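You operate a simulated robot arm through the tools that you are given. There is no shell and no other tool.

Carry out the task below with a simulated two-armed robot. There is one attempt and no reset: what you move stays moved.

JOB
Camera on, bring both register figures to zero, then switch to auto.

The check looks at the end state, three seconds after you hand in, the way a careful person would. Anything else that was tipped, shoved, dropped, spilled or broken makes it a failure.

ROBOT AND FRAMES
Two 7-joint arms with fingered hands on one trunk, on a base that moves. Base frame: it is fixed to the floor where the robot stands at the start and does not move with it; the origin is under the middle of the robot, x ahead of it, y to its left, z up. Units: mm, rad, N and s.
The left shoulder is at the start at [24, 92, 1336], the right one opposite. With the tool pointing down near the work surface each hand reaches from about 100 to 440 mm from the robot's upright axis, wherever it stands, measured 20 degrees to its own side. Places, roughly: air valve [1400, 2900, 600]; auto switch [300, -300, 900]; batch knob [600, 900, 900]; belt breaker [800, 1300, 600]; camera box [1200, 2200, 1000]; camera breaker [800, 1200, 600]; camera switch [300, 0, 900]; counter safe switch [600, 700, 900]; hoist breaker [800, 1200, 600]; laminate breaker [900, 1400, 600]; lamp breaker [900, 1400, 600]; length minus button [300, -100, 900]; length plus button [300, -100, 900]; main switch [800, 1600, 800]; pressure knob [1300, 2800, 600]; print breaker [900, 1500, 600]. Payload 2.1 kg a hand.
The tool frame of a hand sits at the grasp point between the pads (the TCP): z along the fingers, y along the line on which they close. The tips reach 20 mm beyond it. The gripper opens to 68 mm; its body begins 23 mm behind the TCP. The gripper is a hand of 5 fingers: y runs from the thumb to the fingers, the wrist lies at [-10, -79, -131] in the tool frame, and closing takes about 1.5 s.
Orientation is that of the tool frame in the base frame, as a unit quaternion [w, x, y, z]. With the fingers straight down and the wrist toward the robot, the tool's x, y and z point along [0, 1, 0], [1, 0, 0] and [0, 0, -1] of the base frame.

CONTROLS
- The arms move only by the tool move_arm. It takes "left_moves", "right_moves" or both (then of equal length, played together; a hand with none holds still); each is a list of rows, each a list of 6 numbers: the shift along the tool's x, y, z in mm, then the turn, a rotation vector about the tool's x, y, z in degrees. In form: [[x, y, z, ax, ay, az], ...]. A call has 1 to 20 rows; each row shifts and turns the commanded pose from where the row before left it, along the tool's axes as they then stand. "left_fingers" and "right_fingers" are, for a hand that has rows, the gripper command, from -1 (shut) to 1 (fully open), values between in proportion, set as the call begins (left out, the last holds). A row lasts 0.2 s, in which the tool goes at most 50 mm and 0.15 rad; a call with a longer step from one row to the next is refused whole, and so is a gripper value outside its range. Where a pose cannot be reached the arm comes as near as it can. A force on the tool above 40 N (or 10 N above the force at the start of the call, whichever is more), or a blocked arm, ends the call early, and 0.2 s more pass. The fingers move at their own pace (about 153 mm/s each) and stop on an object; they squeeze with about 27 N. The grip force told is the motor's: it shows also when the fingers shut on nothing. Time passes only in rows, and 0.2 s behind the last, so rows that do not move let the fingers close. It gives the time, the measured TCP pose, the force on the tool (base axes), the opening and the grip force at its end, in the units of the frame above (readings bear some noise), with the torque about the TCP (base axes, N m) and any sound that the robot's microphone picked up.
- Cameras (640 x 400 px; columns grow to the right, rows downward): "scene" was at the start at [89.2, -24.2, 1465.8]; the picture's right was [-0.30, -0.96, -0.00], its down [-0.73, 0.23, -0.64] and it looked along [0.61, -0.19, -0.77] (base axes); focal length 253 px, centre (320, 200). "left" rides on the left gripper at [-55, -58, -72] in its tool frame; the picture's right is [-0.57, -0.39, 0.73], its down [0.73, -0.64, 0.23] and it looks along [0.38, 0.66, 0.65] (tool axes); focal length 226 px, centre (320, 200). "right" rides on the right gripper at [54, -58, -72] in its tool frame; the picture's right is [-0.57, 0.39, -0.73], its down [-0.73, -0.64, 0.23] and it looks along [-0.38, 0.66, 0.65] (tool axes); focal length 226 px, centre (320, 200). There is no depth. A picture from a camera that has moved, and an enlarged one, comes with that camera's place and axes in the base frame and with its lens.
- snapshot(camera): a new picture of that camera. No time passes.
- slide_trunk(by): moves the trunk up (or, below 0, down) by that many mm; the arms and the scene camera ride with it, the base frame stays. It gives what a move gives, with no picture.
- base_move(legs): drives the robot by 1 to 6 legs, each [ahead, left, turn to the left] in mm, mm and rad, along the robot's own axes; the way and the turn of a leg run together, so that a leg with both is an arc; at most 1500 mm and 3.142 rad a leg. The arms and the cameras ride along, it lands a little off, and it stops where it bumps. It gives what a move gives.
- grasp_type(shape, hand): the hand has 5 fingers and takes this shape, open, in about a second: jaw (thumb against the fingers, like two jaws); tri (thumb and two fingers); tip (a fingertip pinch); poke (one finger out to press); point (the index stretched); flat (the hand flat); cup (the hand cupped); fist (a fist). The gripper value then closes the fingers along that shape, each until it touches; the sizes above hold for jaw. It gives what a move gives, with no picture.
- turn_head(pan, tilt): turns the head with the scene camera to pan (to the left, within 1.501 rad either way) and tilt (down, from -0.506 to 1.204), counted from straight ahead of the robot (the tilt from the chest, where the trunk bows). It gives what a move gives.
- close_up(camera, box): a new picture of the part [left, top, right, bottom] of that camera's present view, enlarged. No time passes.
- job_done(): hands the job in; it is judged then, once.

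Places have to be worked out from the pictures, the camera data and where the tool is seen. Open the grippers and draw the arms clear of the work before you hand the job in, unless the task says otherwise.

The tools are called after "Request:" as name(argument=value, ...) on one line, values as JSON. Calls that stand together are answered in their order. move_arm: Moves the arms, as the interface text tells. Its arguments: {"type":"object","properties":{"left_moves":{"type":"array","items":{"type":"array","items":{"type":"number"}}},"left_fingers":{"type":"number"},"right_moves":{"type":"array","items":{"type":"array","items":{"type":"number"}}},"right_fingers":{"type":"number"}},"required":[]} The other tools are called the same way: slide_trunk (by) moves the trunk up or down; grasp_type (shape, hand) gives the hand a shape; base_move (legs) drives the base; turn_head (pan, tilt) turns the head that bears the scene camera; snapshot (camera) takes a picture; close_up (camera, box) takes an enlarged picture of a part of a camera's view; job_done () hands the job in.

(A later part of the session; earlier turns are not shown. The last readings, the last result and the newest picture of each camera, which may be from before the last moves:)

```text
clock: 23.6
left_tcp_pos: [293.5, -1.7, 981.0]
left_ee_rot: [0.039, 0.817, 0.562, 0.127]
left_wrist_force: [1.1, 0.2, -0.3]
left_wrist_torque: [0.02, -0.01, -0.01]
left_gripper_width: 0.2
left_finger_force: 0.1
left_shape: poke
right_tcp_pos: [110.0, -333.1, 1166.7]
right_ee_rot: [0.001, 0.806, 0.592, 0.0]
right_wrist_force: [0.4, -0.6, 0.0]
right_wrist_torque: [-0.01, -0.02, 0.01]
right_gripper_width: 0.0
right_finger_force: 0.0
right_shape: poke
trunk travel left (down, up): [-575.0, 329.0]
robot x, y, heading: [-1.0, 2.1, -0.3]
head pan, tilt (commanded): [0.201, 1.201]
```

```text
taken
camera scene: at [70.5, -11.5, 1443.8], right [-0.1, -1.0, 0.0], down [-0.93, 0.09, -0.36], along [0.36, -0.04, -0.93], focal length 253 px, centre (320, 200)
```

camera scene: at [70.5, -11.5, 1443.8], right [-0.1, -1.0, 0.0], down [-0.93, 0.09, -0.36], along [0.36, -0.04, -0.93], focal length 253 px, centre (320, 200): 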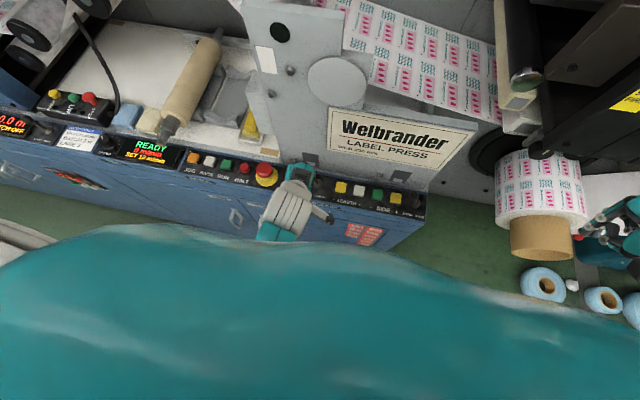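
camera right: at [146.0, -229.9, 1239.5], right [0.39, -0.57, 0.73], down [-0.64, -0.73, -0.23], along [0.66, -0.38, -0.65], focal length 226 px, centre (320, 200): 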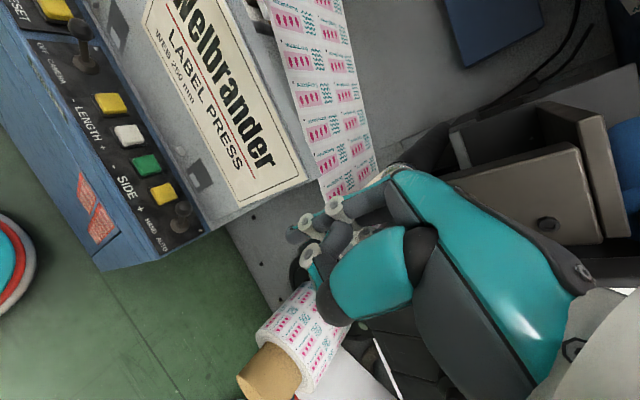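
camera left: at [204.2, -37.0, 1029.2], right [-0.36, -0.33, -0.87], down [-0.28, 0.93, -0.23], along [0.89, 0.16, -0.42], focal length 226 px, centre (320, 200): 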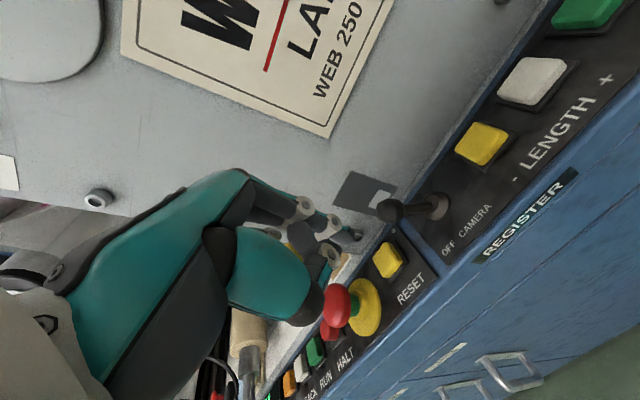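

The left forearm comes up from under the chest, so it is cramped against the body. I'll back the base off 70 mm to give the arms more room.

Request:
base_move(legs=[[-70, 0, 0]])

Request:
turn_head(pan=0.0, tilt=0.95)

Request:
snapshot(camera="scene")

```text
clock: 24.6
left_tcp_pos: [223.2, 19.7, 980.6]
left_ee_rot: [0.04, 0.816, 0.563, 0.127]
left_wrist_force: [0.1, -0.7, 0.2]
left_wrist_torque: [0.0, -0.03, -0.03]
left_gripper_width: 0.0
left_finger_force: 0.0
left_shape: poke
right_tcp_pos: [40.3, -312.0, 1168.3]
right_ee_rot: [0.0, 0.805, 0.594, 0.0]
right_wrist_force: [0.0, -0.4, -0.5]
right_wrist_torque: [0.01, 0.01, 0.0]
right_gripper_width: 0.0
right_finger_force: 0.1
right_shape: poke
trunk travel left (down, up): [-575.0, 329.0]
robot x, y, heading: [-66.5, 20.0, -0.297]
head pan, tilt (commanded): [0.201, 1.201]
```

```text
clock: 25.4
left_tcp_pos: [224.5, 19.4, 980.5]
left_ee_rot: [0.039, 0.816, 0.562, 0.127]
left_wrist_force: [-0.3, 0.3, -0.2]
left_wrist_torque: [0.0, 0.03, -0.03]
left_gripper_width: 0.1
left_finger_force: 0.0
left_shape: poke
right_tcp_pos: [41.2, -311.5, 1166.9]
right_ee_rot: [-0.001, 0.805, 0.593, 0.0]
right_wrist_force: [0.1, 0.1, 0.0]
right_wrist_torque: [0.0, -0.01, -0.02]
right_gripper_width: 0.0
right_finger_force: 0.1
right_shape: poke
trunk travel left (down, up): [-575.0, 329.0]
robot x, y, heading: [-70.1, 22.9, -0.3]
head pan, tilt (commanded): [0.0, 0.949]
```

```text
taken
camera scene: at [15.4, -6.1, 1460.0], right [-0.29, -0.96, 0.0], down [-0.78, 0.24, -0.58], along [0.56, -0.17, -0.81], focal length 253 px, centre (320, 200)
```

scene: 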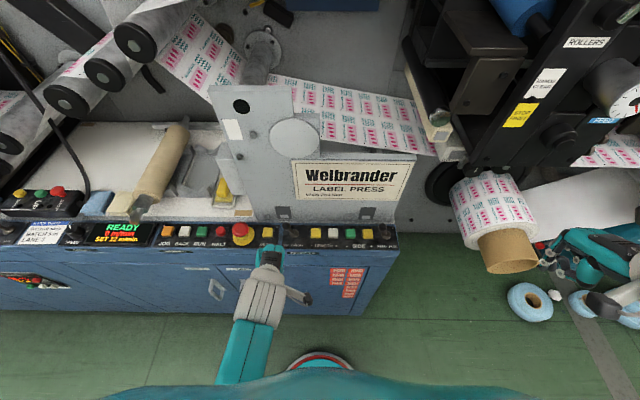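

More room now. I correct the hand orientation and advance slowly toward the hover left of the lever at about z = 950.

Request:
move_arm(left_moves=[[0, 0, 0, 0.1, -4.2, -2.3], [0, 0, 0, 0.1, -4.2, -2.3], [4.25, 13.8, 6.8, 0, 0, 0], [4.25, 13.8, 6.8, 0, 0, 0], [4.25, 13.8, 6.8, 0, 0, 0], [4.25, 13.8, 6.8, 0, 0, 0], [0, 0, 0, 0, 0, 0]])

```text
clock: 27.0
left_tcp_pos: [286.0, 18.0, 965.2]
left_ee_rot: [0.084, 0.801, 0.59, 0.063]
left_wrist_force: [-0.4, -0.9, -0.5]
left_wrist_torque: [0.0, 0.02, 0.0]
left_gripper_width: 0.0
left_finger_force: 0.1
left_shape: poke
right_tcp_pos: [41.1, -310.6, 1168.0]
right_ee_rot: [-0.001, 0.805, 0.593, 0.0]
right_wrist_force: [-0.8, -0.1, 0.5]
right_wrist_torque: [-0.04, -0.01, -0.01]
right_gripper_width: 0.0
right_finger_force: 0.0
right_shape: poke
trunk travel left (down, up): [-575.0, 329.0]
robot x, y, heading: [-68.9, 22.3, -0.305]
head pan, tilt (commanded): [0.0, 0.949]
```

That worked smoothly. I continue the remaining stretch to the hover point.

Request:
move_arm(left_moves=[[4.3, 13.6, 6.8, 0, 0, 0], [4.3, 13.6, 6.8, 0, 0, 0], [4.3, 13.6, 6.8, 0, 0, 0], [4.3, 13.6, 6.8, 0, 0, 0], [0, 0, 0, 0, 0, 0]])

Request:
snapshot(camera="left")

```text
clock: 28.2
left_tcp_pos: [347.2, 18.4, 951.1]
left_ee_rot: [0.084, 0.8, 0.59, 0.064]
left_wrist_force: [-0.3, 0.6, 0.1]
left_wrist_torque: [0.01, 0.01, 0.01]
left_gripper_width: 0.0
left_finger_force: 0.1
left_shape: poke
right_tcp_pos: [41.8, -311.7, 1167.9]
right_ee_rot: [0.0, 0.805, 0.594, -0.001]
right_wrist_force: [0.3, -0.3, 0.3]
right_wrist_torque: [-0.02, -0.01, 0.0]
right_gripper_width: 0.0
right_finger_force: 0.1
right_shape: poke
trunk travel left (down, up): [-575.0, 329.0]
robot x, y, heading: [-69.6, 19.2, -0.298]
head pan, tilt (commanded): [0.0, 0.949]
```

```text
taken
camera left: at [261.5, -13.8, 1009.3], right [-0.38, -0.47, -0.79], down [-0.34, 0.87, -0.36], along [0.86, 0.13, -0.49], focal length 226 px, centre (320, 200)
```

left: 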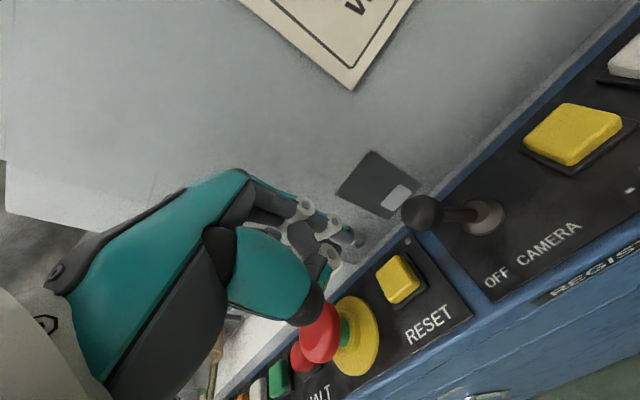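

Good position. I lower 43 mm beside the lever, then will push right.

Request:
move_arm(left_moves=[[0, -2.3, 14.2, 0, 0, 0], [0, -2.3, 14.2, 0, 0, 0], [0, -2.3, 14.2, 0, 0, 0], [0, 0, 0, 0, 0, 0]])

Request:
move_arm(left_moves=[[-5, 0, 0, 0, 0, 0], [-5, 0, 0, 0, 0, 0], [-5, 0, 0, 0, 0, 0], [-5, 0, 0, 0, 0, 0]])

Request:
snapshot(camera="left")

```text
clock: 29.2
left_tcp_pos: [349.9, 15.3, 907.8]
left_ee_rot: [0.084, 0.801, 0.589, 0.063]
left_wrist_force: [1.0, 0.4, 0.0]
left_wrist_torque: [-0.02, 0.0, 0.02]
left_gripper_width: 0.0
left_finger_force: 0.1
left_shape: poke
right_tcp_pos: [42.4, -311.2, 1167.6]
right_ee_rot: [-0.001, 0.805, 0.594, -0.001]
right_wrist_force: [-0.4, -0.2, 0.3]
right_wrist_torque: [0.01, -0.01, -0.01]
right_gripper_width: 0.1
right_finger_force: 0.1
right_shape: poke
trunk travel left (down, up): [-575.0, 329.0]
robot x, y, heading: [-69.9, 21.0, -0.302]
head pan, tilt (commanded): [0.0, 0.949]
```

```text
clock: 30.2
left_tcp_pos: [344.3, -3.2, 905.7]
left_ee_rot: [0.083, 0.801, 0.59, 0.063]
left_wrist_force: [-0.4, 1.6, 0.8]
left_wrist_torque: [0.01, -0.02, -0.02]
left_gripper_width: 0.1
left_finger_force: 0.0
left_shape: poke
right_tcp_pos: [41.6, -310.9, 1168.1]
right_ee_rot: [0.0, 0.805, 0.594, -0.001]
right_wrist_force: [0.7, 0.6, 0.5]
right_wrist_torque: [-0.02, 0.0, -0.02]
right_gripper_width: 0.0
right_finger_force: 0.1
right_shape: poke
trunk travel left (down, up): [-575.0, 329.0]
robot x, y, heading: [-67.4, 22.6, -0.296]
head pan, tilt (commanded): [0.0, 0.949]
```

```text
taken
camera left: at [259.2, -34.9, 964.8], right [-0.38, -0.47, -0.79], down [-0.34, 0.87, -0.36], along [0.86, 0.13, -0.49], focal length 226 px, centre (320, 200)
```

left: 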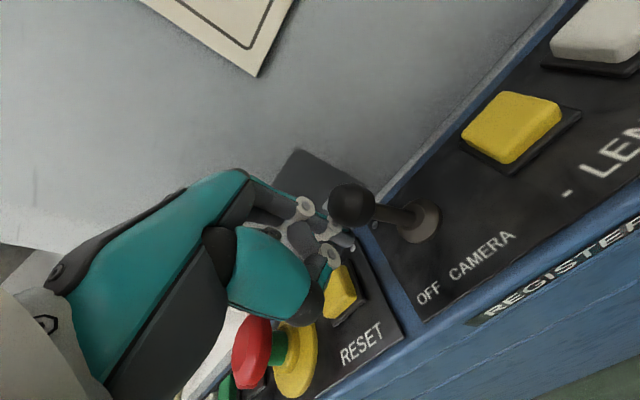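

The finger is now touching the lever (force ≈1.6 N). I continue pushing right.

Request:
move_arm(left_moves=[[-5, 0, 0, 0, 0, 0], [-5, 0, 0, 0, 0, 0], [-5, 0, 0, 0, 0, 0], [-5, 0, 0, 0, 0, 0]])

Request:
snapshot(camera="left")

```text
clock: 31.2
left_tcp_pos: [337.2, -23.3, 906.3]
left_ee_rot: [0.084, 0.801, 0.59, 0.064]
left_wrist_force: [0.0, 0.4, 0.4]
left_wrist_torque: [-0.01, 0.0, 0.0]
left_gripper_width: 0.1
left_finger_force: 0.1
left_shape: poke
right_tcp_pos: [41.3, -311.0, 1166.0]
right_ee_rot: [-0.001, 0.805, 0.593, 0.0]
right_wrist_force: [0.5, 0.3, 0.4]
right_wrist_torque: [-0.01, -0.02, 0.0]
right_gripper_width: 0.0
right_finger_force: 0.0
right_shape: poke
trunk travel left (down, up): [-575.0, 329.0]
robot x, y, heading: [-70.8, 18.6, -0.302]
head pan, tilt (commanded): [0.0, 0.949]
```

```text
taken
camera left: at [252.0, -54.6, 965.5], right [-0.38, -0.47, -0.79], down [-0.33, 0.87, -0.36], along [0.86, 0.13, -0.49], focal length 226 px, centre (320, 200)
```

left: 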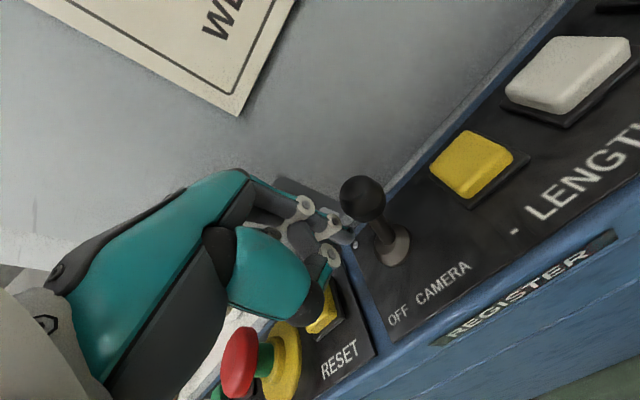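

The lever now leans right (toward CAMERA on). I back the finger off and raise it, then check the monitor.

Request:
move_arm(left_moves=[[10, 0, 0, 0, 0, 0], [10, 0, -10, 0, 0, 0], [0, 0, -30, 0, 0, 0], [0, -10, -30, 0, 0, 0], [0, -20, -20, 0, 0, 0], [0, -20, -10, 0, 0, 0], [0, 0, 0, 0, 0, 0]])

Request:
turn_head(pan=-0.2, tilt=0.2)

Request:
snapshot(camera="scene")

Request:
snapshot(camera="left")

```text
clock: 32.4
left_tcp_pos: [364.5, -7.4, 1068.3]
left_ee_rot: [0.171, 0.785, 0.582, 0.126]
left_wrist_force: [-0.5, 0.3, -0.1]
left_wrist_torque: [-0.01, 0.0, 0.01]
left_gripper_width: 0.0
left_finger_force: 0.1
left_shape: poke
right_tcp_pos: [41.7, -310.8, 1166.7]
right_ee_rot: [-0.001, 0.805, 0.593, -0.001]
right_wrist_force: [-0.7, -0.2, 0.2]
right_wrist_torque: [0.01, 0.0, -0.02]
right_gripper_width: 0.1
right_finger_force: 0.0
right_shape: poke
trunk travel left (down, up): [-575.0, 329.0]
robot x, y, heading: [-67.5, 21.1, -0.306]
head pan, tilt (commanded): [0.0, 0.949]
stopped in row 6 (left hand): the arm was blocked; the commanded pose is now the measured one
```

```text
clock: 33.5
left_tcp_pos: [365.4, -7.4, 1069.2]
left_ee_rot: [0.17, 0.785, 0.582, 0.126]
left_wrist_force: [0.5, 0.1, 0.0]
left_wrist_torque: [0.02, 0.0, 0.0]
left_gripper_width: 0.0
left_finger_force: 0.0
left_shape: poke
right_tcp_pos: [41.6, -312.1, 1167.9]
right_ee_rot: [-0.001, 0.805, 0.593, -0.001]
right_wrist_force: [0.2, 0.0, -0.3]
right_wrist_torque: [-0.02, -0.02, -0.01]
right_gripper_width: 0.0
right_finger_force: 0.0
right_shape: poke
trunk travel left (down, up): [-575.0, 329.0]
robot x, y, heading: [-68.1, 22.3, -0.301]
head pan, tilt (commanded): [-0.201, 0.201]
```

```text
taken
camera scene: at [27.8, -29.4, 1525.1], right [-0.48, -0.88, 0.0], down [-0.18, 0.1, -0.98], along [0.86, -0.47, -0.2], focal length 253 px, centre (320, 200)
```

scene: 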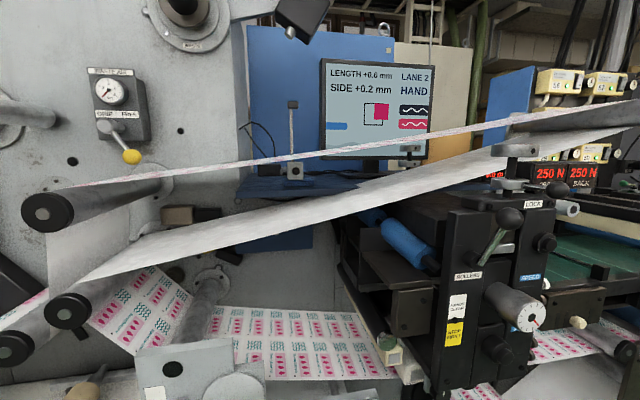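

```text
taken
camera left: at [270.0, -36.7, 1109.3], right [-0.21, -0.53, -0.82], down [-0.25, 0.84, -0.47], along [0.94, 0.11, -0.31], focal length 226 px, centre (320, 200)
```

left: 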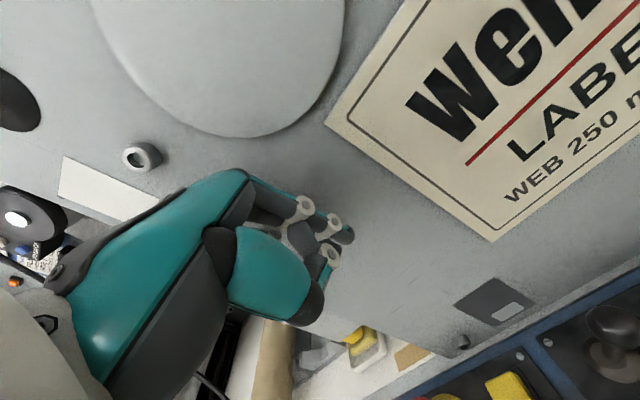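

The monitor is on: LENGTH +0.6 mm, SIDE +0.2 mm, HAND. Zooming in to read precisely; also backing the left hand slowly away from the press wall.

Request:
close_up(camera="scene", box=[310, 50, 440, 170])

Request:
move_arm(left_moves=[[0, -9, -4, 0, 0, 0], [0, -9, -4, 0, 0, 0], [0, -9, -4, 0, 0, 0], [0, -9, -4, 0, 0, 0], [0, -9, -4, 0, 0, 0], [0, -9, -4, 0, 0, 0], [0, 0, 0, 0, 0, 0]])

```text
3.33 times, centred on (375, 110) of scene
camera zoom: at [27.8, -29.4, 1525.1], right [-0.48, -0.88, 0.0], down [-0.18, 0.1, -0.98], along [0.86, -0.47, -0.2], focal length 845 px, centre (137, 500)
```

zoom: 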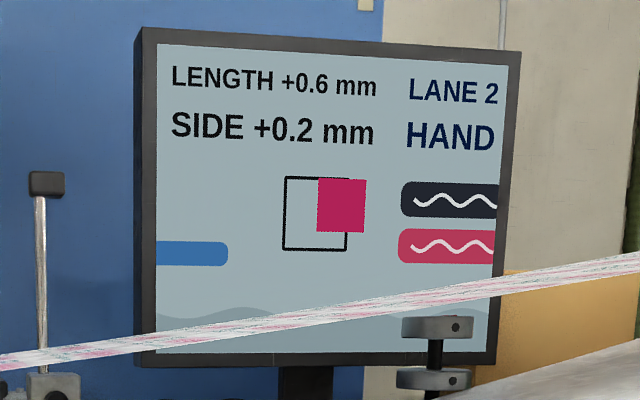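

```text
clock: 34.5
left_tcp_pos: [370.9, -7.9, 1131.1]
left_ee_rot: [0.233, 0.767, 0.573, 0.173]
left_wrist_force: [0.0, -0.5, 0.6]
left_wrist_torque: [-0.02, 0.0, 0.02]
left_gripper_width: 0.2
left_finger_force: 0.2
left_shape: poke
right_tcp_pos: [42.5, -311.0, 1168.2]
right_ee_rot: [-0.001, 0.805, 0.594, -0.002]
right_wrist_force: [-0.4, 0.6, -0.2]
right_wrist_torque: [-0.03, -0.01, -0.02]
right_gripper_width: 0.0
right_finger_force: 0.2
right_shape: poke
trunk travel left (down, up): [-575.0, 329.0]
robot x, y, heading: [-65.1, 21.8, -0.298]
head pan, tilt (commanded): [-0.201, 0.201]
stopped in row 4 (left hand): the arm was blocked; the commanded pose is now the measured one
```

Figures read LENGTH +0.6 and SIDE +0.2, mode HAND. The left arm slides upward when pulled in (forearm against the body), so I'll back the base 70 mm instead to free it from the press wall.

Request:
base_move(legs=[[-70, 0, 0]])

Request:
turn_head(pan=0.3, tilt=1.1)

Request:
snapshot(camera="scene")

```text
clock: 35.5
left_tcp_pos: [300.5, 13.6, 1131.2]
left_ee_rot: [0.235, 0.768, 0.571, 0.173]
left_wrist_force: [0.3, -0.4, -0.2]
left_wrist_torque: [0.02, 0.0, -0.02]
left_gripper_width: 0.1
left_finger_force: 0.2
left_shape: poke
right_tcp_pos: [-27.6, -290.7, 1168.8]
right_ee_rot: [0.0, 0.805, 0.594, 0.0]
right_wrist_force: [-0.3, 0.4, -0.4]
right_wrist_torque: [-0.03, 0.03, 0.02]
right_gripper_width: 0.0
right_finger_force: 0.1
right_shape: poke
trunk travel left (down, up): [-575.0, 329.0]
robot x, y, heading: [-138.4, 41.2, -0.301]
head pan, tilt (commanded): [-0.201, 0.201]
```

```text
clock: 36.7
left_tcp_pos: [301.8, 12.8, 1131.0]
left_ee_rot: [0.234, 0.766, 0.572, 0.175]
left_wrist_force: [-0.1, 0.4, 0.2]
left_wrist_torque: [0.0, 0.02, -0.01]
left_gripper_width: 0.0
left_finger_force: 0.1
left_shape: poke
right_tcp_pos: [-26.1, -290.3, 1168.8]
right_ee_rot: [-0.001, 0.805, 0.594, 0.0]
right_wrist_force: [-0.2, -0.5, -0.2]
right_wrist_torque: [0.04, -0.01, -0.05]
right_gripper_width: 0.1
right_finger_force: 0.0
right_shape: poke
trunk travel left (down, up): [-575.0, 329.0]
robot x, y, heading: [-134.6, 40.2, -0.303]
head pan, tilt (commanded): [0.3, 1.1]
```

```text
taken
camera scene: at [-58.6, 36.2, 1449.9], right [0.0, -1.0, 0.0], down [-0.89, 0.0, -0.45], along [0.45, 0.0, -0.89], focal length 253 px, centre (320, 200)
```

scene: 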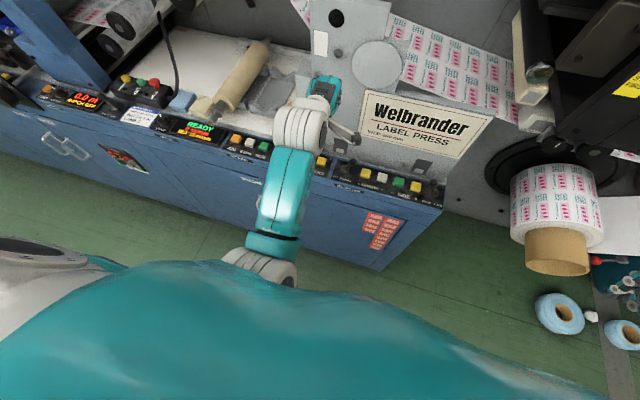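

Now I see the elbow tucked in front of the belly. Moving the left hand to the left will bring the elbow out; I do this slowly in the free space ahead of the cabinet.

Request:
move_arm(left_moves=[[12, 0, 0, 0, 0, 0], [12, 0, 0, 0, 0, 0], [12, 0, 0, 0, 0, 0], [12, 0, 0, 0, 0, 0], [12, 0, 0, 0, 0, 0], [12, 0, 0, 0, 0, 0], [12, 0, 0, 0, 0, 0], [12, 0, 0, 0, 0, 0], [0, 0, 0, 0, 0, 0]])

Request:
snapshot(camera="scene")

```text
clock: 38.7
left_tcp_pos: [331.5, 103.8, 1130.7]
left_ee_rot: [0.234, 0.767, 0.571, 0.174]
left_wrist_force: [0.7, 0.2, 0.3]
left_wrist_torque: [0.02, 0.0, 0.01]
left_gripper_width: 0.2
left_finger_force: 0.1
left_shape: poke
right_tcp_pos: [-27.5, -290.4, 1168.4]
right_ee_rot: [0.0, 0.805, 0.593, -0.001]
right_wrist_force: [0.2, 0.1, 0.3]
right_wrist_torque: [0.0, 0.0, -0.03]
right_gripper_width: 0.2
right_finger_force: 0.1
right_shape: poke
trunk travel left (down, up): [-575.0, 329.0]
robot x, y, heading: [-134.4, 44.5, -0.297]
head pan, tilt (commanded): [0.3, 1.1]
```

```text
taken
camera scene: at [-58.7, 36.3, 1449.8], right [0.0, -1.0, 0.0], down [-0.89, 0.0, -0.45], along [0.45, 0.0, -0.89], focal length 253 px, centre (320, 200)
```

scene: 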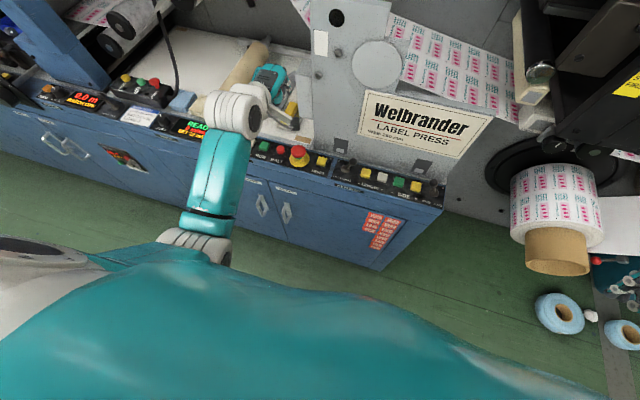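

The elbow is coming out. I now draw the left hand back toward the robot slowly.

Request:
move_arm(left_moves=[[4, -9, -6, 0, 0, 0], [4, -9, -6, 0, 0, 0], [4, -9, -6, 0, 0, 0], [4, -9, -6, 0, 0, 0], [4, -9, -6, 0, 0, 0], [4, -9, -6, 0, 0, 0], [4, -9, -6, 0, 0, 0], [4, -9, -6, 0, 0, 0], [0, 0, 0, 0, 0, 0]])

Request:
snapshot(camera="scene")

```text
clock: 40.7
left_tcp_pos: [255.2, 159.2, 1131.0]
left_ee_rot: [0.234, 0.767, 0.572, 0.173]
left_wrist_force: [0.5, 0.8, 0.5]
left_wrist_torque: [-0.02, -0.01, -0.02]
left_gripper_width: 0.2
left_finger_force: 0.2
left_shape: poke
right_tcp_pos: [-26.2, -289.8, 1167.3]
right_ee_rot: [0.0, 0.805, 0.593, -0.001]
right_wrist_force: [0.3, -0.2, 0.7]
right_wrist_torque: [0.01, -0.01, -0.03]
right_gripper_width: 0.1
right_finger_force: 0.0
right_shape: poke
trunk travel left (down, up): [-575.0, 329.0]
robot x, y, heading: [-137.0, 46.3, -0.295]
head pan, tilt (commanded): [0.3, 1.1]
```

```text
taken
camera scene: at [-58.7, 36.4, 1449.8], right [0.0, -1.0, 0.0], down [-0.89, 0.0, -0.45], along [0.45, 0.0, -0.89], focal length 253 px, centre (320, 200)
```

scene: 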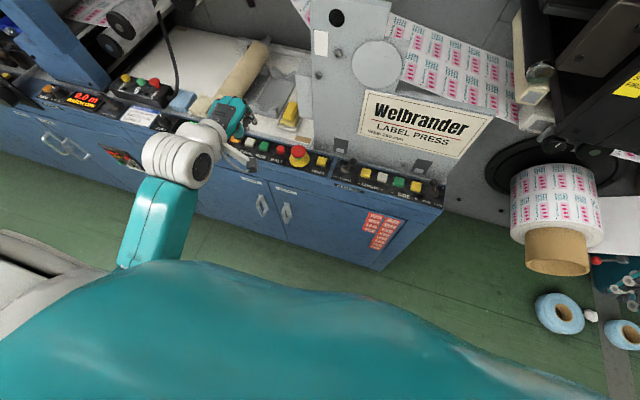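

The left arm is free and natural with a forward tilt. I draw it back a bit more and tilt the right hand 20° forward at the same time.

Request:
move_arm(left_moves=[[0, -9, -6, 0, 0, 0], [0, -9, -6, 0, 0, 0], [0, -9, -6, 0, 0, 0], [0, -9, -6, 0, 0, 0], [0, -9, -6, 0, 0, 0], [0, 0, 0, 0, 0, 0]], right_moves=[[0, 0, 0, -5, 0, 0], [0, 0, 0, -5, 0, 0], [0, 0, 0, -5, 0, 0], [0, 0, 0, -5, 0, 0], [0, 0, 0, 0, 0, 0], [0, 0, 0, 0, 0, 0]])

Request:
base_move(legs=[[0, 80, 0], [70, 0, 0]])

Request:
turn_head(pan=-0.1, tilt=0.95)

Request:
snapshot(camera="scene")

Request:
snapshot(camera="right")

```text
clock: 42.1
left_tcp_pos: [204.6, 173.0, 1131.5]
left_ee_rot: [0.234, 0.767, 0.571, 0.173]
left_wrist_force: [-0.8, 0.4, -0.1]
left_wrist_torque: [0.01, 0.03, 0.0]
left_gripper_width: 0.0
left_finger_force: 0.1
left_shape: poke
right_tcp_pos: [-25.2, -297.0, 1164.6]
right_ee_rot: [0.14, 0.792, 0.585, 0.103]
right_wrist_force: [-0.5, 0.5, -0.1]
right_wrist_torque: [0.0, 0.02, 0.0]
right_gripper_width: 0.0
right_finger_force: 0.1
right_shape: poke
right hand out of reach, approached as far as the arm can: row 1, 3
trunk travel left (down, up): [-575.0, 329.0]
robot x, y, heading: [-134.8, 42.0, -0.301]
head pan, tilt (commanded): [0.3, 1.1]
```

```text
clock: 43.8
left_tcp_pos: [294.5, 232.3, 1131.0]
left_ee_rot: [0.233, 0.767, 0.572, 0.173]
left_wrist_force: [-1.4, -0.4, -0.1]
left_wrist_torque: [0.0, 0.0, 0.01]
left_gripper_width: 0.3
left_finger_force: 0.2
left_shape: poke
right_tcp_pos: [66.3, -239.3, 1164.5]
right_ee_rot: [0.139, 0.793, 0.585, 0.102]
right_wrist_force: [0.9, 0.4, -0.4]
right_wrist_torque: [0.01, 0.02, -0.05]
right_gripper_width: 0.0
right_finger_force: 0.0
right_shape: poke
trunk travel left (down, up): [-575.0, 329.0]
robot x, y, heading: [-50.9, 104.1, -0.3]
head pan, tilt (commanded): [0.3, 1.1]
```

```text
clock: 44.6
left_tcp_pos: [294.4, 233.0, 1131.8]
left_ee_rot: [0.235, 0.767, 0.571, 0.174]
left_wrist_force: [-0.1, -0.1, 0.4]
left_wrist_torque: [-0.01, -0.01, -0.01]
left_gripper_width: 0.2
left_finger_force: 0.1
left_shape: poke
right_tcp_pos: [65.4, -238.4, 1165.4]
right_ee_rot: [0.139, 0.793, 0.584, 0.103]
right_wrist_force: [-0.2, 0.2, 0.0]
right_wrist_torque: [-0.01, 0.02, -0.02]
right_gripper_width: 0.0
right_finger_force: 0.0
right_shape: poke
trunk travel left (down, up): [-575.0, 329.0]
robot x, y, heading: [-43.8, 101.6, -0.298]
head pan, tilt (commanded): [-0.099, 0.949]
```

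```text
taken
camera scene: at [35.0, 66.9, 1460.0], right [-0.39, -0.92, 0.0], down [-0.75, 0.32, -0.58], along [0.54, -0.23, -0.81], focal length 253 px, centre (320, 200)
```

scene: 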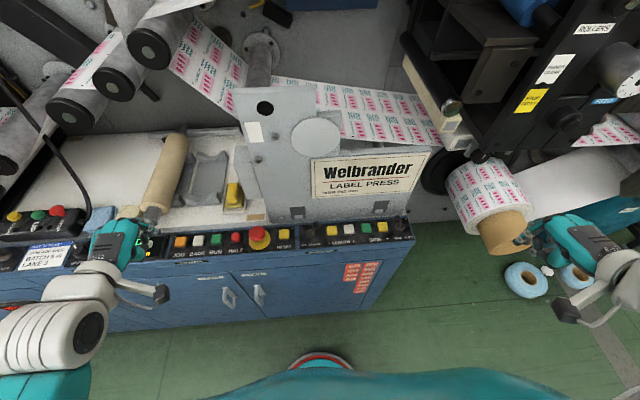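

```text
taken
camera right: at [5.8, -162.8, 1212.5], right [-0.06, -0.57, 0.82], down [-0.72, -0.55, -0.43], along [0.69, -0.61, -0.38], focal length 226 px, centre (320, 200)
```

right: 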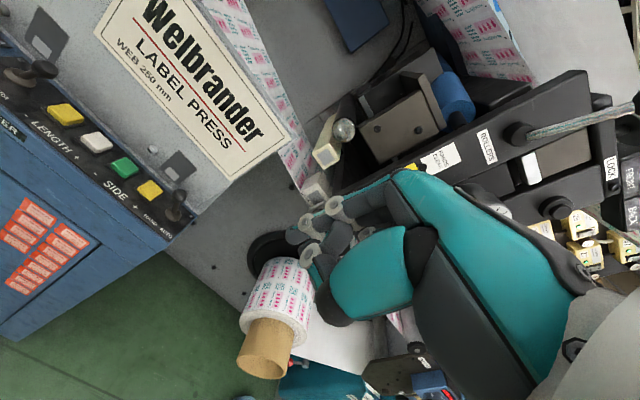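

Base is now square with the right hand free. I bring the right hand down in a slow straight line toward a hover above LENGTH −, half the way first.

Request:
move_arm(right_moves=[[11.7, 5.9, 15.5, 0, 0, 0], [11.7, 5.9, 15.5, 0, 0, 0], [11.7, 5.9, 15.5, 0, 0, 0], [11.7, 5.9, 15.5, 0, 0, 0], [11.7, 5.9, 15.5, 0, 0, 0], [11.7, 5.9, 15.5, 0, 0, 0], [11.7, 5.9, 15.5, 0, 0, 0], [11.7, 5.9, 15.5, 0, 0, 0], [11.7, 5.9, 15.5, 0, 0, 0], [0, 0, 0, 0, 0, 0]])

Request:
snapshot(camera="scene")

```text
clock: 46.8
left_tcp_pos: [293.7, 232.3, 1130.2]
left_ee_rot: [0.234, 0.767, 0.572, 0.173]
left_wrist_force: [-0.4, -0.1, -0.2]
left_wrist_torque: [0.01, -0.02, -0.03]
left_gripper_width: 0.0
left_finger_force: 0.1
left_shape: poke
right_tcp_pos: [189.8, -167.6, 1052.4]
right_ee_rot: [0.139, 0.792, 0.585, 0.103]
right_wrist_force: [0.0, -0.2, -0.3]
right_wrist_torque: [0.01, -0.01, 0.01]
right_gripper_width: 0.1
right_finger_force: 0.1
right_shape: poke
trunk travel left (down, up): [-575.0, 329.0]
robot x, y, heading: [-43.1, 102.7, -0.301]
head pan, tilt (commanded): [-0.099, 0.949]
```

```text
taken
camera scene: at [35.1, 66.9, 1460.0], right [-0.39, -0.92, 0.0], down [-0.75, 0.32, -0.58], along [0.54, -0.23, -0.81], focal length 253 px, centre (320, 200)
```

scene: 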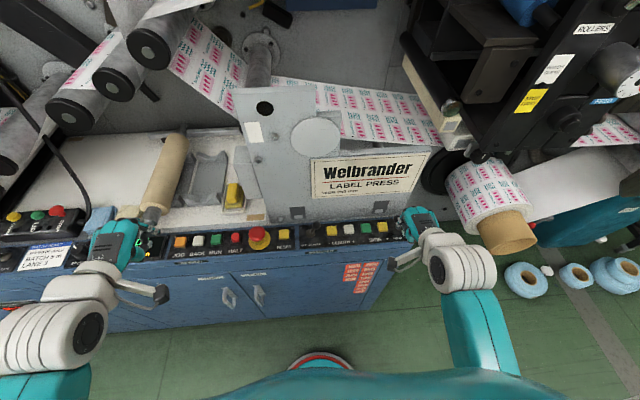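

On track. I continue to the hover above LENGTH − (tip at about z = 923).

Request:
move_arm(right_moves=[[11.8, 5.9, 15.4, 0, 0, 0], [11.8, 5.9, 15.4, 0, 0, 0], [11.8, 5.9, 15.4, 0, 0, 0], [11.8, 5.9, 15.4, 0, 0, 0], [11.8, 5.9, 15.4, 0, 0, 0], [11.8, 5.9, 15.4, 0, 0, 0], [11.8, 5.9, 15.4, 0, 0, 0], [11.8, 5.9, 15.4, 0, 0, 0], [11.8, 5.9, 15.4, 0, 0, 0], [0, 0, 0, 0, 0, 0]])

Request:
snapshot(camera="scene")

Request:
snapshot(camera="right")

```text
clock: 49.0
left_tcp_pos: [293.7, 233.1, 1131.5]
left_ee_rot: [0.234, 0.767, 0.572, 0.173]
left_wrist_force: [0.6, 0.0, 0.1]
left_wrist_torque: [0.01, 0.02, 0.02]
left_gripper_width: 0.3
left_finger_force: 0.0
left_shape: poke
right_tcp_pos: [313.3, -95.6, 938.7]
right_ee_rot: [0.14, 0.792, 0.585, 0.103]
right_wrist_force: [-0.6, 1.0, -0.8]
right_wrist_torque: [0.0, -0.03, -0.01]
right_gripper_width: 0.1
right_finger_force: 0.0
right_shape: poke
trunk travel left (down, up): [-575.0, 329.0]
robot x, y, heading: [-43.4, 100.2, -0.305]
head pan, tilt (commanded): [-0.099, 0.949]
```

```text
taken
camera scene: at [35.1, 66.8, 1460.0], right [-0.39, -0.92, 0.0], down [-0.75, 0.32, -0.58], along [0.54, -0.23, -0.81], focal length 253 px, centre (320, 200)
```

scene: 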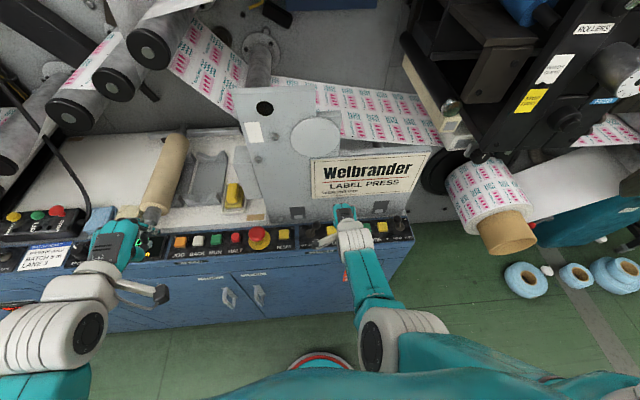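

```text
taken
camera right: at [254.4, -18.8, 987.1], right [-0.06, -0.58, 0.82], down [-0.72, -0.54, -0.44], along [0.69, -0.61, -0.38], focal length 226 px, centre (320, 200)
```

right: 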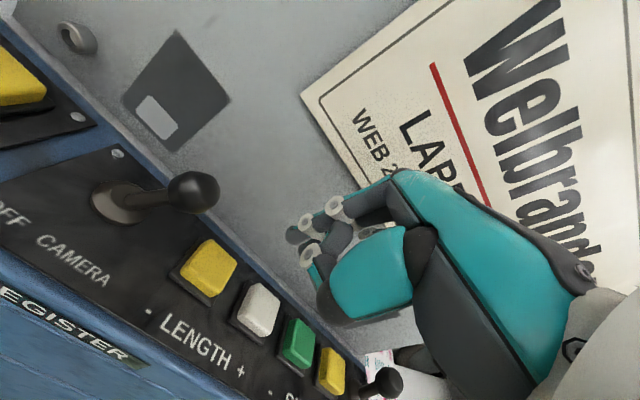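

TCP is right above LENGTH −. I shift 5 mm left and lower 45 mm to hover the tip about 14 mm above the button, then check.

Request:
move_arm(right_moves=[[1.7, -5.1, 14.1, 0, 0, 0], [1.7, -5.1, 14.1, 0, 0, 0], [1.7, -5.1, 14.1, 0, 0, 0], [0, 0, 0, 0, 0, 0]])

Request:
snapshot(camera="right")

Request:
close_up(camera="scene", box=[280, 190, 420, 290])

```text
clock: 50.0
left_tcp_pos: [293.0, 232.3, 1130.4]
left_ee_rot: [0.233, 0.767, 0.572, 0.173]
left_wrist_force: [0.2, -0.5, 0.6]
left_wrist_torque: [0.0, 0.0, 0.0]
left_gripper_width: 0.0
left_finger_force: 0.0
left_shape: poke
right_tcp_pos: [320.5, -92.5, 915.5]
right_ee_rot: [0.139, 0.792, 0.585, 0.103]
right_wrist_force: [-0.2, 0.4, 0.4]
right_wrist_torque: [-0.02, -0.02, 0.0]
right_gripper_width: 0.0
right_finger_force: 0.1
right_shape: poke
right hand out of reach, approached as far as the arm can: row 2, 3
trunk travel left (down, up): [-575.0, 329.0]
robot x, y, heading: [-45.4, 102.5, -0.299]
head pan, tilt (commanded): [-0.099, 0.949]
```

```text
taken
camera right: at [260.3, -16.1, 963.3], right [-0.06, -0.57, 0.82], down [-0.72, -0.55, -0.43], along [0.69, -0.61, -0.38], focal length 226 px, centre (320, 200)
```

right: 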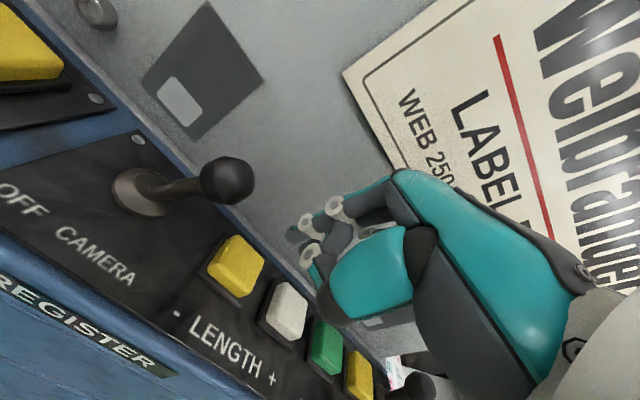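

```text
4.00 times, centred on (350, 240) of scene
camera zoom: at [35.2, 66.9, 1460.0], right [-0.39, -0.92, 0.0], down [-0.75, 0.32, -0.58], along [0.54, -0.23, -0.81], focal length 1014 px, centre (200, 40)
```

zoom: 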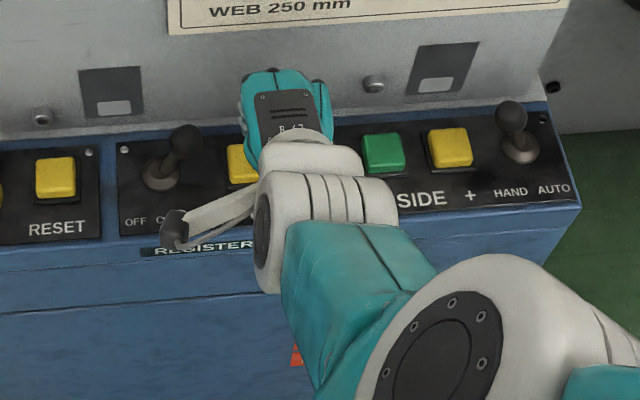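

The arm is at full stretch at z ≈ 915. I raise the hand and then lower the trunk by 60 mm so the arm has margin.

Request:
move_arm(right_moves=[[0, 4.7, -13, 0, 0, 0], [0, 4.7, -13, 0, 0, 0], [0, 4.7, -13, 0, 0, 0], [0, 4.7, -13, 0, 0, 0], [0, 0, 0, 0, 0, 0]])

```text
clock: 51.2
left_tcp_pos: [293.7, 233.4, 1131.5]
left_ee_rot: [0.234, 0.767, 0.572, 0.173]
left_wrist_force: [0.1, 0.0, 0.4]
left_wrist_torque: [0.0, -0.02, 0.01]
left_gripper_width: 0.1
left_finger_force: 0.0
left_shape: poke
right_tcp_pos: [320.2, -92.9, 970.9]
right_ee_rot: [0.14, 0.793, 0.584, 0.102]
right_wrist_force: [0.1, 0.0, 1.1]
right_wrist_torque: [-0.01, 0.01, -0.01]
right_gripper_width: 0.0
right_finger_force: 0.2
right_shape: poke
trunk travel left (down, up): [-575.0, 329.0]
robot x, y, heading: [-44.9, 99.3, -0.299]
head pan, tilt (commanded): [-0.099, 0.949]
```

The hand is at z = 971; sliding the trunk down 60 mm brings the tip to about 895, still 30 mm above the button.

Request:
slide_trunk(by=-60)

Request:
snapshot(camera="right")

Request:
snapshot(camera="scene")

```text
clock: 52.2
left_tcp_pos: [293.5, 232.1, 1071.0]
left_ee_rot: [0.234, 0.767, 0.572, 0.174]
left_wrist_force: [1.1, 0.3, -0.5]
left_wrist_torque: [-0.01, 0.01, 0.0]
left_gripper_width: 0.0
left_finger_force: 0.1
left_shape: poke
right_tcp_pos: [319.6, -96.5, 912.9]
right_ee_rot: [0.145, 0.793, 0.583, 0.1]
right_wrist_force: [0.4, -0.3, 0.0]
right_wrist_torque: [-0.02, 0.03, -0.01]
right_gripper_width: 0.0
right_finger_force: 0.1
right_shape: poke
trunk travel left (down, up): [-515.0, 389.0]
robot x, y, heading: [-48.3, 104.1, -0.297]
head pan, tilt (commanded): [-0.099, 0.949]
```

```text
taken
camera right: at [260.9, -18.6, 959.5], right [-0.06, -0.57, 0.82], down [-0.72, -0.55, -0.43], along [0.69, -0.62, -0.37], focal length 226 px, centre (320, 200)
```

right: 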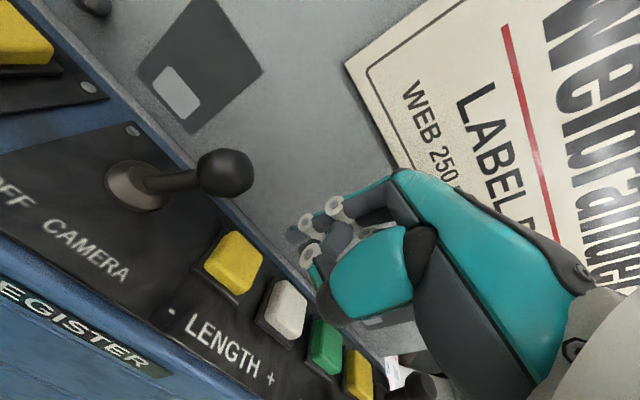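

```text
taken
camera scene: at [38.5, 65.9, 1399.9], right [-0.39, -0.92, 0.0], down [-0.75, 0.32, -0.58], along [0.54, -0.23, -0.81], focal length 253 px, centre (320, 200)
```

scene: 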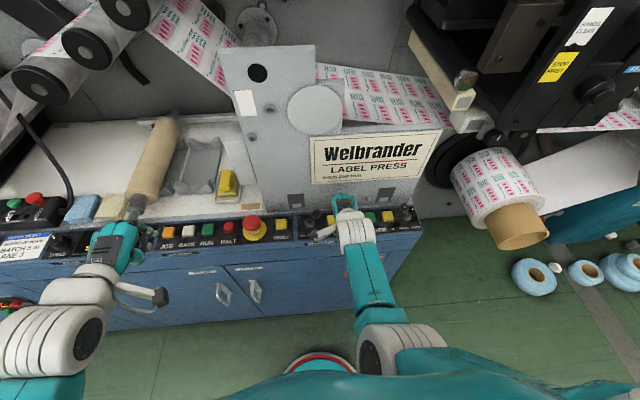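

I adjust (slightly left and toward the robot) and lower to ~8 mm above the button.

Request:
move_arm(right_moves=[[1.2, -5.3, 6.9, 0, 0, 0], [1.2, -5.3, 6.9, 0, 0, 0], [1.2, -5.3, 6.9, 0, 0, 0], [0, 0, 0, 0, 0, 0]])

Request:
snapshot(camera="right")

Request:
close_up(camera="scene", box=[290, 170, 430, 270])

```text
clock: 53.2
left_tcp_pos: [294.6, 231.2, 1071.2]
left_ee_rot: [0.235, 0.767, 0.571, 0.174]
left_wrist_force: [0.6, 0.1, 0.3]
left_wrist_torque: [0.0, 0.03, -0.01]
left_gripper_width: 0.1
left_finger_force: 0.0
left_shape: poke
right_tcp_pos: [310.0, -93.7, 884.6]
right_ee_rot: [0.146, 0.793, 0.583, 0.096]
right_wrist_force: [-1.9, -4.5, 0.8]
right_wrist_torque: [-0.08, 0.07, -0.01]
right_gripper_width: 0.2
right_finger_force: 0.1
right_shape: poke
trunk travel left (down, up): [-515.0, 389.0]
robot x, y, heading: [-42.5, 104.5, -0.298]
head pan, tilt (commanded): [-0.099, 0.949]
```

```text
taken
camera right: at [250.6, -16.2, 931.0], right [-0.06, -0.56, 0.83], down [-0.72, -0.55, -0.42], along [0.69, -0.62, -0.37], focal length 226 px, centre (320, 200)
```

right: 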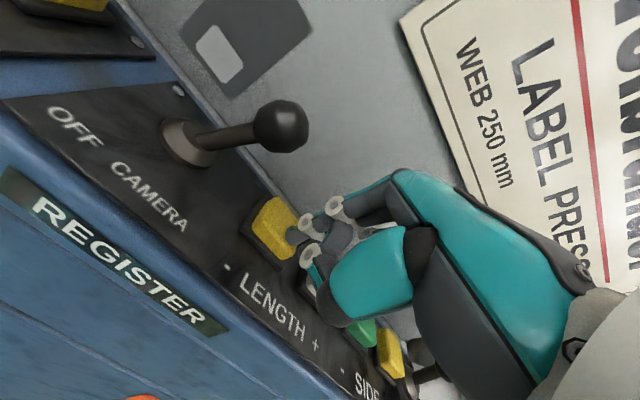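

```text
4.00 times, centred on (360, 220) of scene
camera zoom: at [38.3, 65.2, 1399.9], right [-0.39, -0.92, 0.0], down [-0.75, 0.32, -0.58], along [0.54, -0.23, -0.81], focal length 1014 px, centre (160, 120)
```

zoom: 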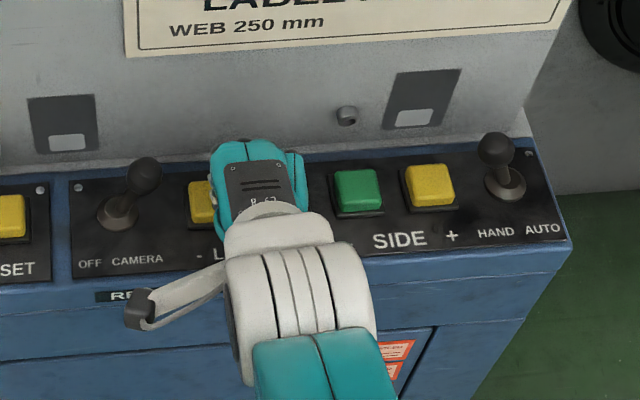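

There's a small sideways force: the fingertip is against the right edge of the LENGTH − button, so the button sits further left. I rise 14 mm, shift left 12 mm and re-check.

Request:
move_arm(right_moves=[[0, 2.4, -6.6, 0, 0, 0], [0, 2.4, -6.6, 0, 0, 0], [6, 0, 0, 0, 0, 0], [6, 0, 0, 0, 0, 0], [0, 0, 0, 0, 0, 0]])

Request:
close_up(camera="right", box=[180, 140, 380, 300])

Request:
close_up(camera="scene", box=[290, 170, 430, 270])

```text
clock: 54.6
left_tcp_pos: [294.9, 234.3, 1071.3]
left_ee_rot: [0.234, 0.767, 0.572, 0.173]
left_wrist_force: [0.4, -0.5, 0.2]
left_wrist_torque: [-0.02, 0.05, -0.02]
left_gripper_width: 0.0
left_finger_force: 0.1
left_shape: poke
right_tcp_pos: [309.2, -108.2, 897.5]
right_ee_rot: [0.167, 0.792, 0.582, 0.073]
right_wrist_force: [-0.2, 0.1, -0.7]
right_wrist_torque: [-0.02, 0.0, -0.02]
right_gripper_width: 0.0
right_finger_force: 0.1
right_shape: poke
trunk travel left (down, up): [-515.0, 389.0]
robot x, y, heading: [-45.2, 102.0, -0.298]
head pan, tilt (commanded): [-0.099, 0.949]
stopped in row 5 (right hand): the arm was blocked; the commanded pose is now the measured one
```

```text
2.50 times, centred on (280, 220) of right
camera zoom: at [253.0, -28.3, 939.7], right [-0.05, -0.51, 0.86], down [-0.73, -0.56, -0.38], along [0.68, -0.65, -0.34], focal length 565 px, centre (420, 150)
```

zoom: 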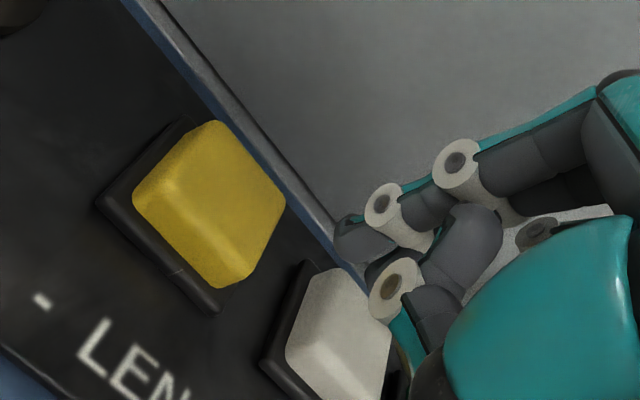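

```text
4.00 times, centred on (360, 220) of scene
camera zoom: at [38.6, 65.7, 1399.9], right [-0.39, -0.92, 0.0], down [-0.75, 0.32, -0.58], along [0.54, -0.23, -0.81], focal length 1014 px, centre (160, 120)
```

zoom: 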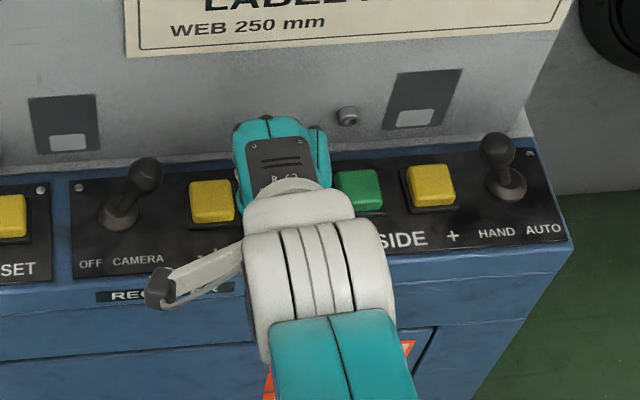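

The arm gets blocked going inward (elbow against the body). The nominal direction is 20° outward, so I'll raise the hand and shift the base ~75 mm further left so the button lies in the right arm's natural sector.

Request:
move_arm(right_moves=[[-4, 4, -11.2, 0, 0, 0], [-4, 4, -11.2, 0, 0, 0], [-4, 4, -11.2, 0, 0, 0], [-4, 4, -11.2, 0, 0, 0], [-4, 4, -11.2, 0, 0, 0], [0, 0, 0, 0, 0, 0]])

Request:
base_move(legs=[[0, 75, 0]])

Request:
snapshot(camera="scene")

Request:
snapshot(camera="right")

```text
clock: 56.2
left_tcp_pos: [293.8, 233.0, 1070.8]
left_ee_rot: [0.234, 0.767, 0.572, 0.173]
left_wrist_force: [-0.1, -1.1, 0.2]
left_wrist_torque: [-0.02, 0.0, -0.01]
left_gripper_width: 0.0
left_finger_force: 0.0
left_shape: poke
right_tcp_pos: [325.3, -128.2, 986.0]
right_ee_rot: [0.19, 0.79, 0.575, 0.097]
right_wrist_force: [-0.5, 0.4, -0.3]
right_wrist_torque: [0.02, 0.0, 0.0]
right_gripper_width: 0.0
right_finger_force: 0.1
right_shape: poke
trunk travel left (down, up): [-515.0, 389.0]
robot x, y, heading: [-46.7, 102.6, -0.303]
head pan, tilt (commanded): [-0.099, 0.949]
stopped in row 6 (right hand): the arm was blocked; the commanded pose is now the measured one
```

```text
clock: 57.3
left_tcp_pos: [316.0, 304.8, 1071.3]
left_ee_rot: [0.235, 0.768, 0.57, 0.173]
left_wrist_force: [0.3, 0.0, -0.1]
left_wrist_torque: [-0.01, 0.02, 0.02]
left_gripper_width: 0.2
left_finger_force: 0.0
left_shape: poke
right_tcp_pos: [349.5, -54.9, 985.4]
right_ee_rot: [0.189, 0.79, 0.575, 0.097]
right_wrist_force: [-0.7, 0.7, -0.4]
right_wrist_torque: [0.0, -0.04, -0.02]
right_gripper_width: 0.0
right_finger_force: 0.0
right_shape: poke
trunk travel left (down, up): [-515.0, 389.0]
robot x, y, heading: [-22.1, 172.0, -0.302]
head pan, tilt (commanded): [-0.099, 0.949]
```

```text
taken
camera scene: at [61.3, 139.0, 1399.9], right [-0.39, -0.92, 0.0], down [-0.75, 0.32, -0.58], along [0.54, -0.23, -0.81], focal length 253 px, centre (320, 200)
```

scene: 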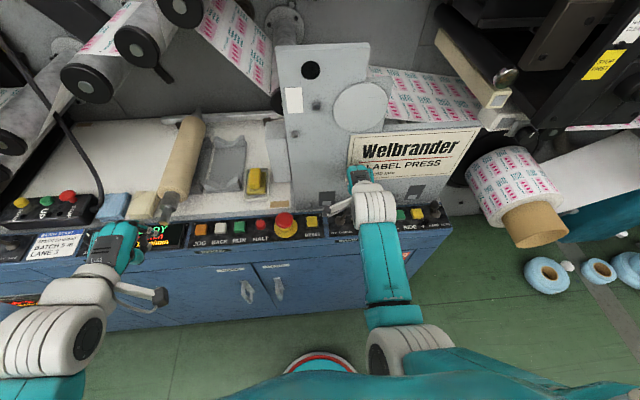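

```text
taken
camera right: at [288.9, 26.0, 1023.5], right [-0.12, -0.5, 0.86], down [-0.71, -0.57, -0.42], along [0.7, -0.66, -0.29], focal length 226 px, centre (320, 200)
```

right: 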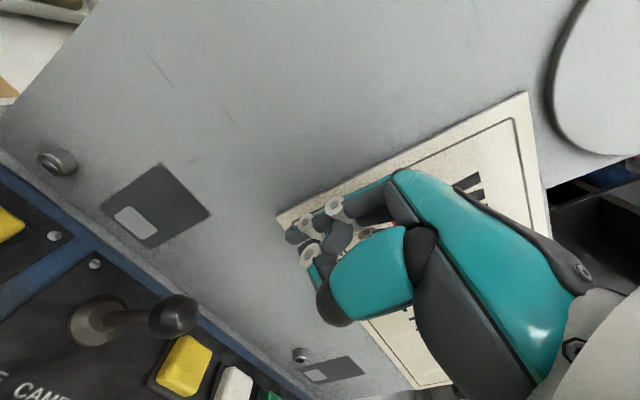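

The hand is a bit near the wall (n≈350). I move it right and back from the wall slowly, restoring the 20° tilt.

Request:
move_arm(right_moves=[[-8, -4, -2, 1.05, 1, 0], [-8, -4, -2, 1.05, 1, 0], [-8, -4, -2, 1.05, 1, 0], [-8, -4, -2, 1.05, 1, 0], [-7, -4, -2, 0, 0, 0], [0, 0, 0, 0, 0, 0]])

Request:
snapshot(camera="right")

```text
clock: 58.7
left_tcp_pos: [317.1, 303.7, 1071.7]
left_ee_rot: [0.235, 0.767, 0.571, 0.174]
left_wrist_force: [-0.3, 0.6, 0.0]
left_wrist_torque: [-0.01, -0.02, -0.02]
left_gripper_width: 0.2
left_finger_force: 0.0
left_shape: poke
right_tcp_pos: [314.0, -86.9, 988.3]
right_ee_rot: [0.141, 0.792, 0.585, 0.102]
right_wrist_force: [0.1, 0.4, 0.4]
right_wrist_torque: [-0.01, 0.02, 0.0]
right_gripper_width: 0.1
right_finger_force: 0.0
right_shape: poke
trunk travel left (down, up): [-515.0, 389.0]
robot x, y, heading: [-25.3, 173.1, -0.299]
head pan, tilt (commanded): [-0.099, 0.949]
```

```text
taken
camera right: at [255.4, -10.5, 1035.2], right [-0.06, -0.57, 0.82], down [-0.72, -0.55, -0.44], along [0.7, -0.61, -0.38], focal length 226 px, centre (320, 200)
```

right: 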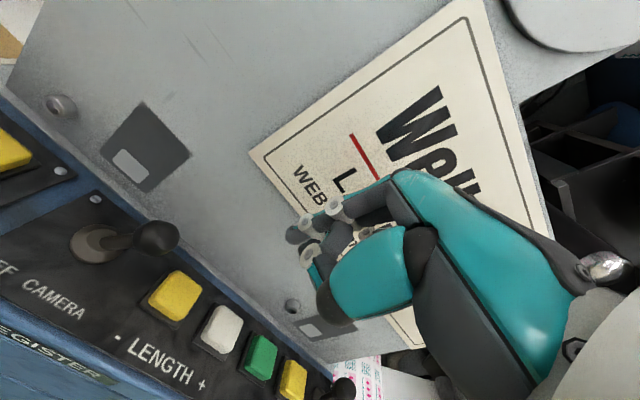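

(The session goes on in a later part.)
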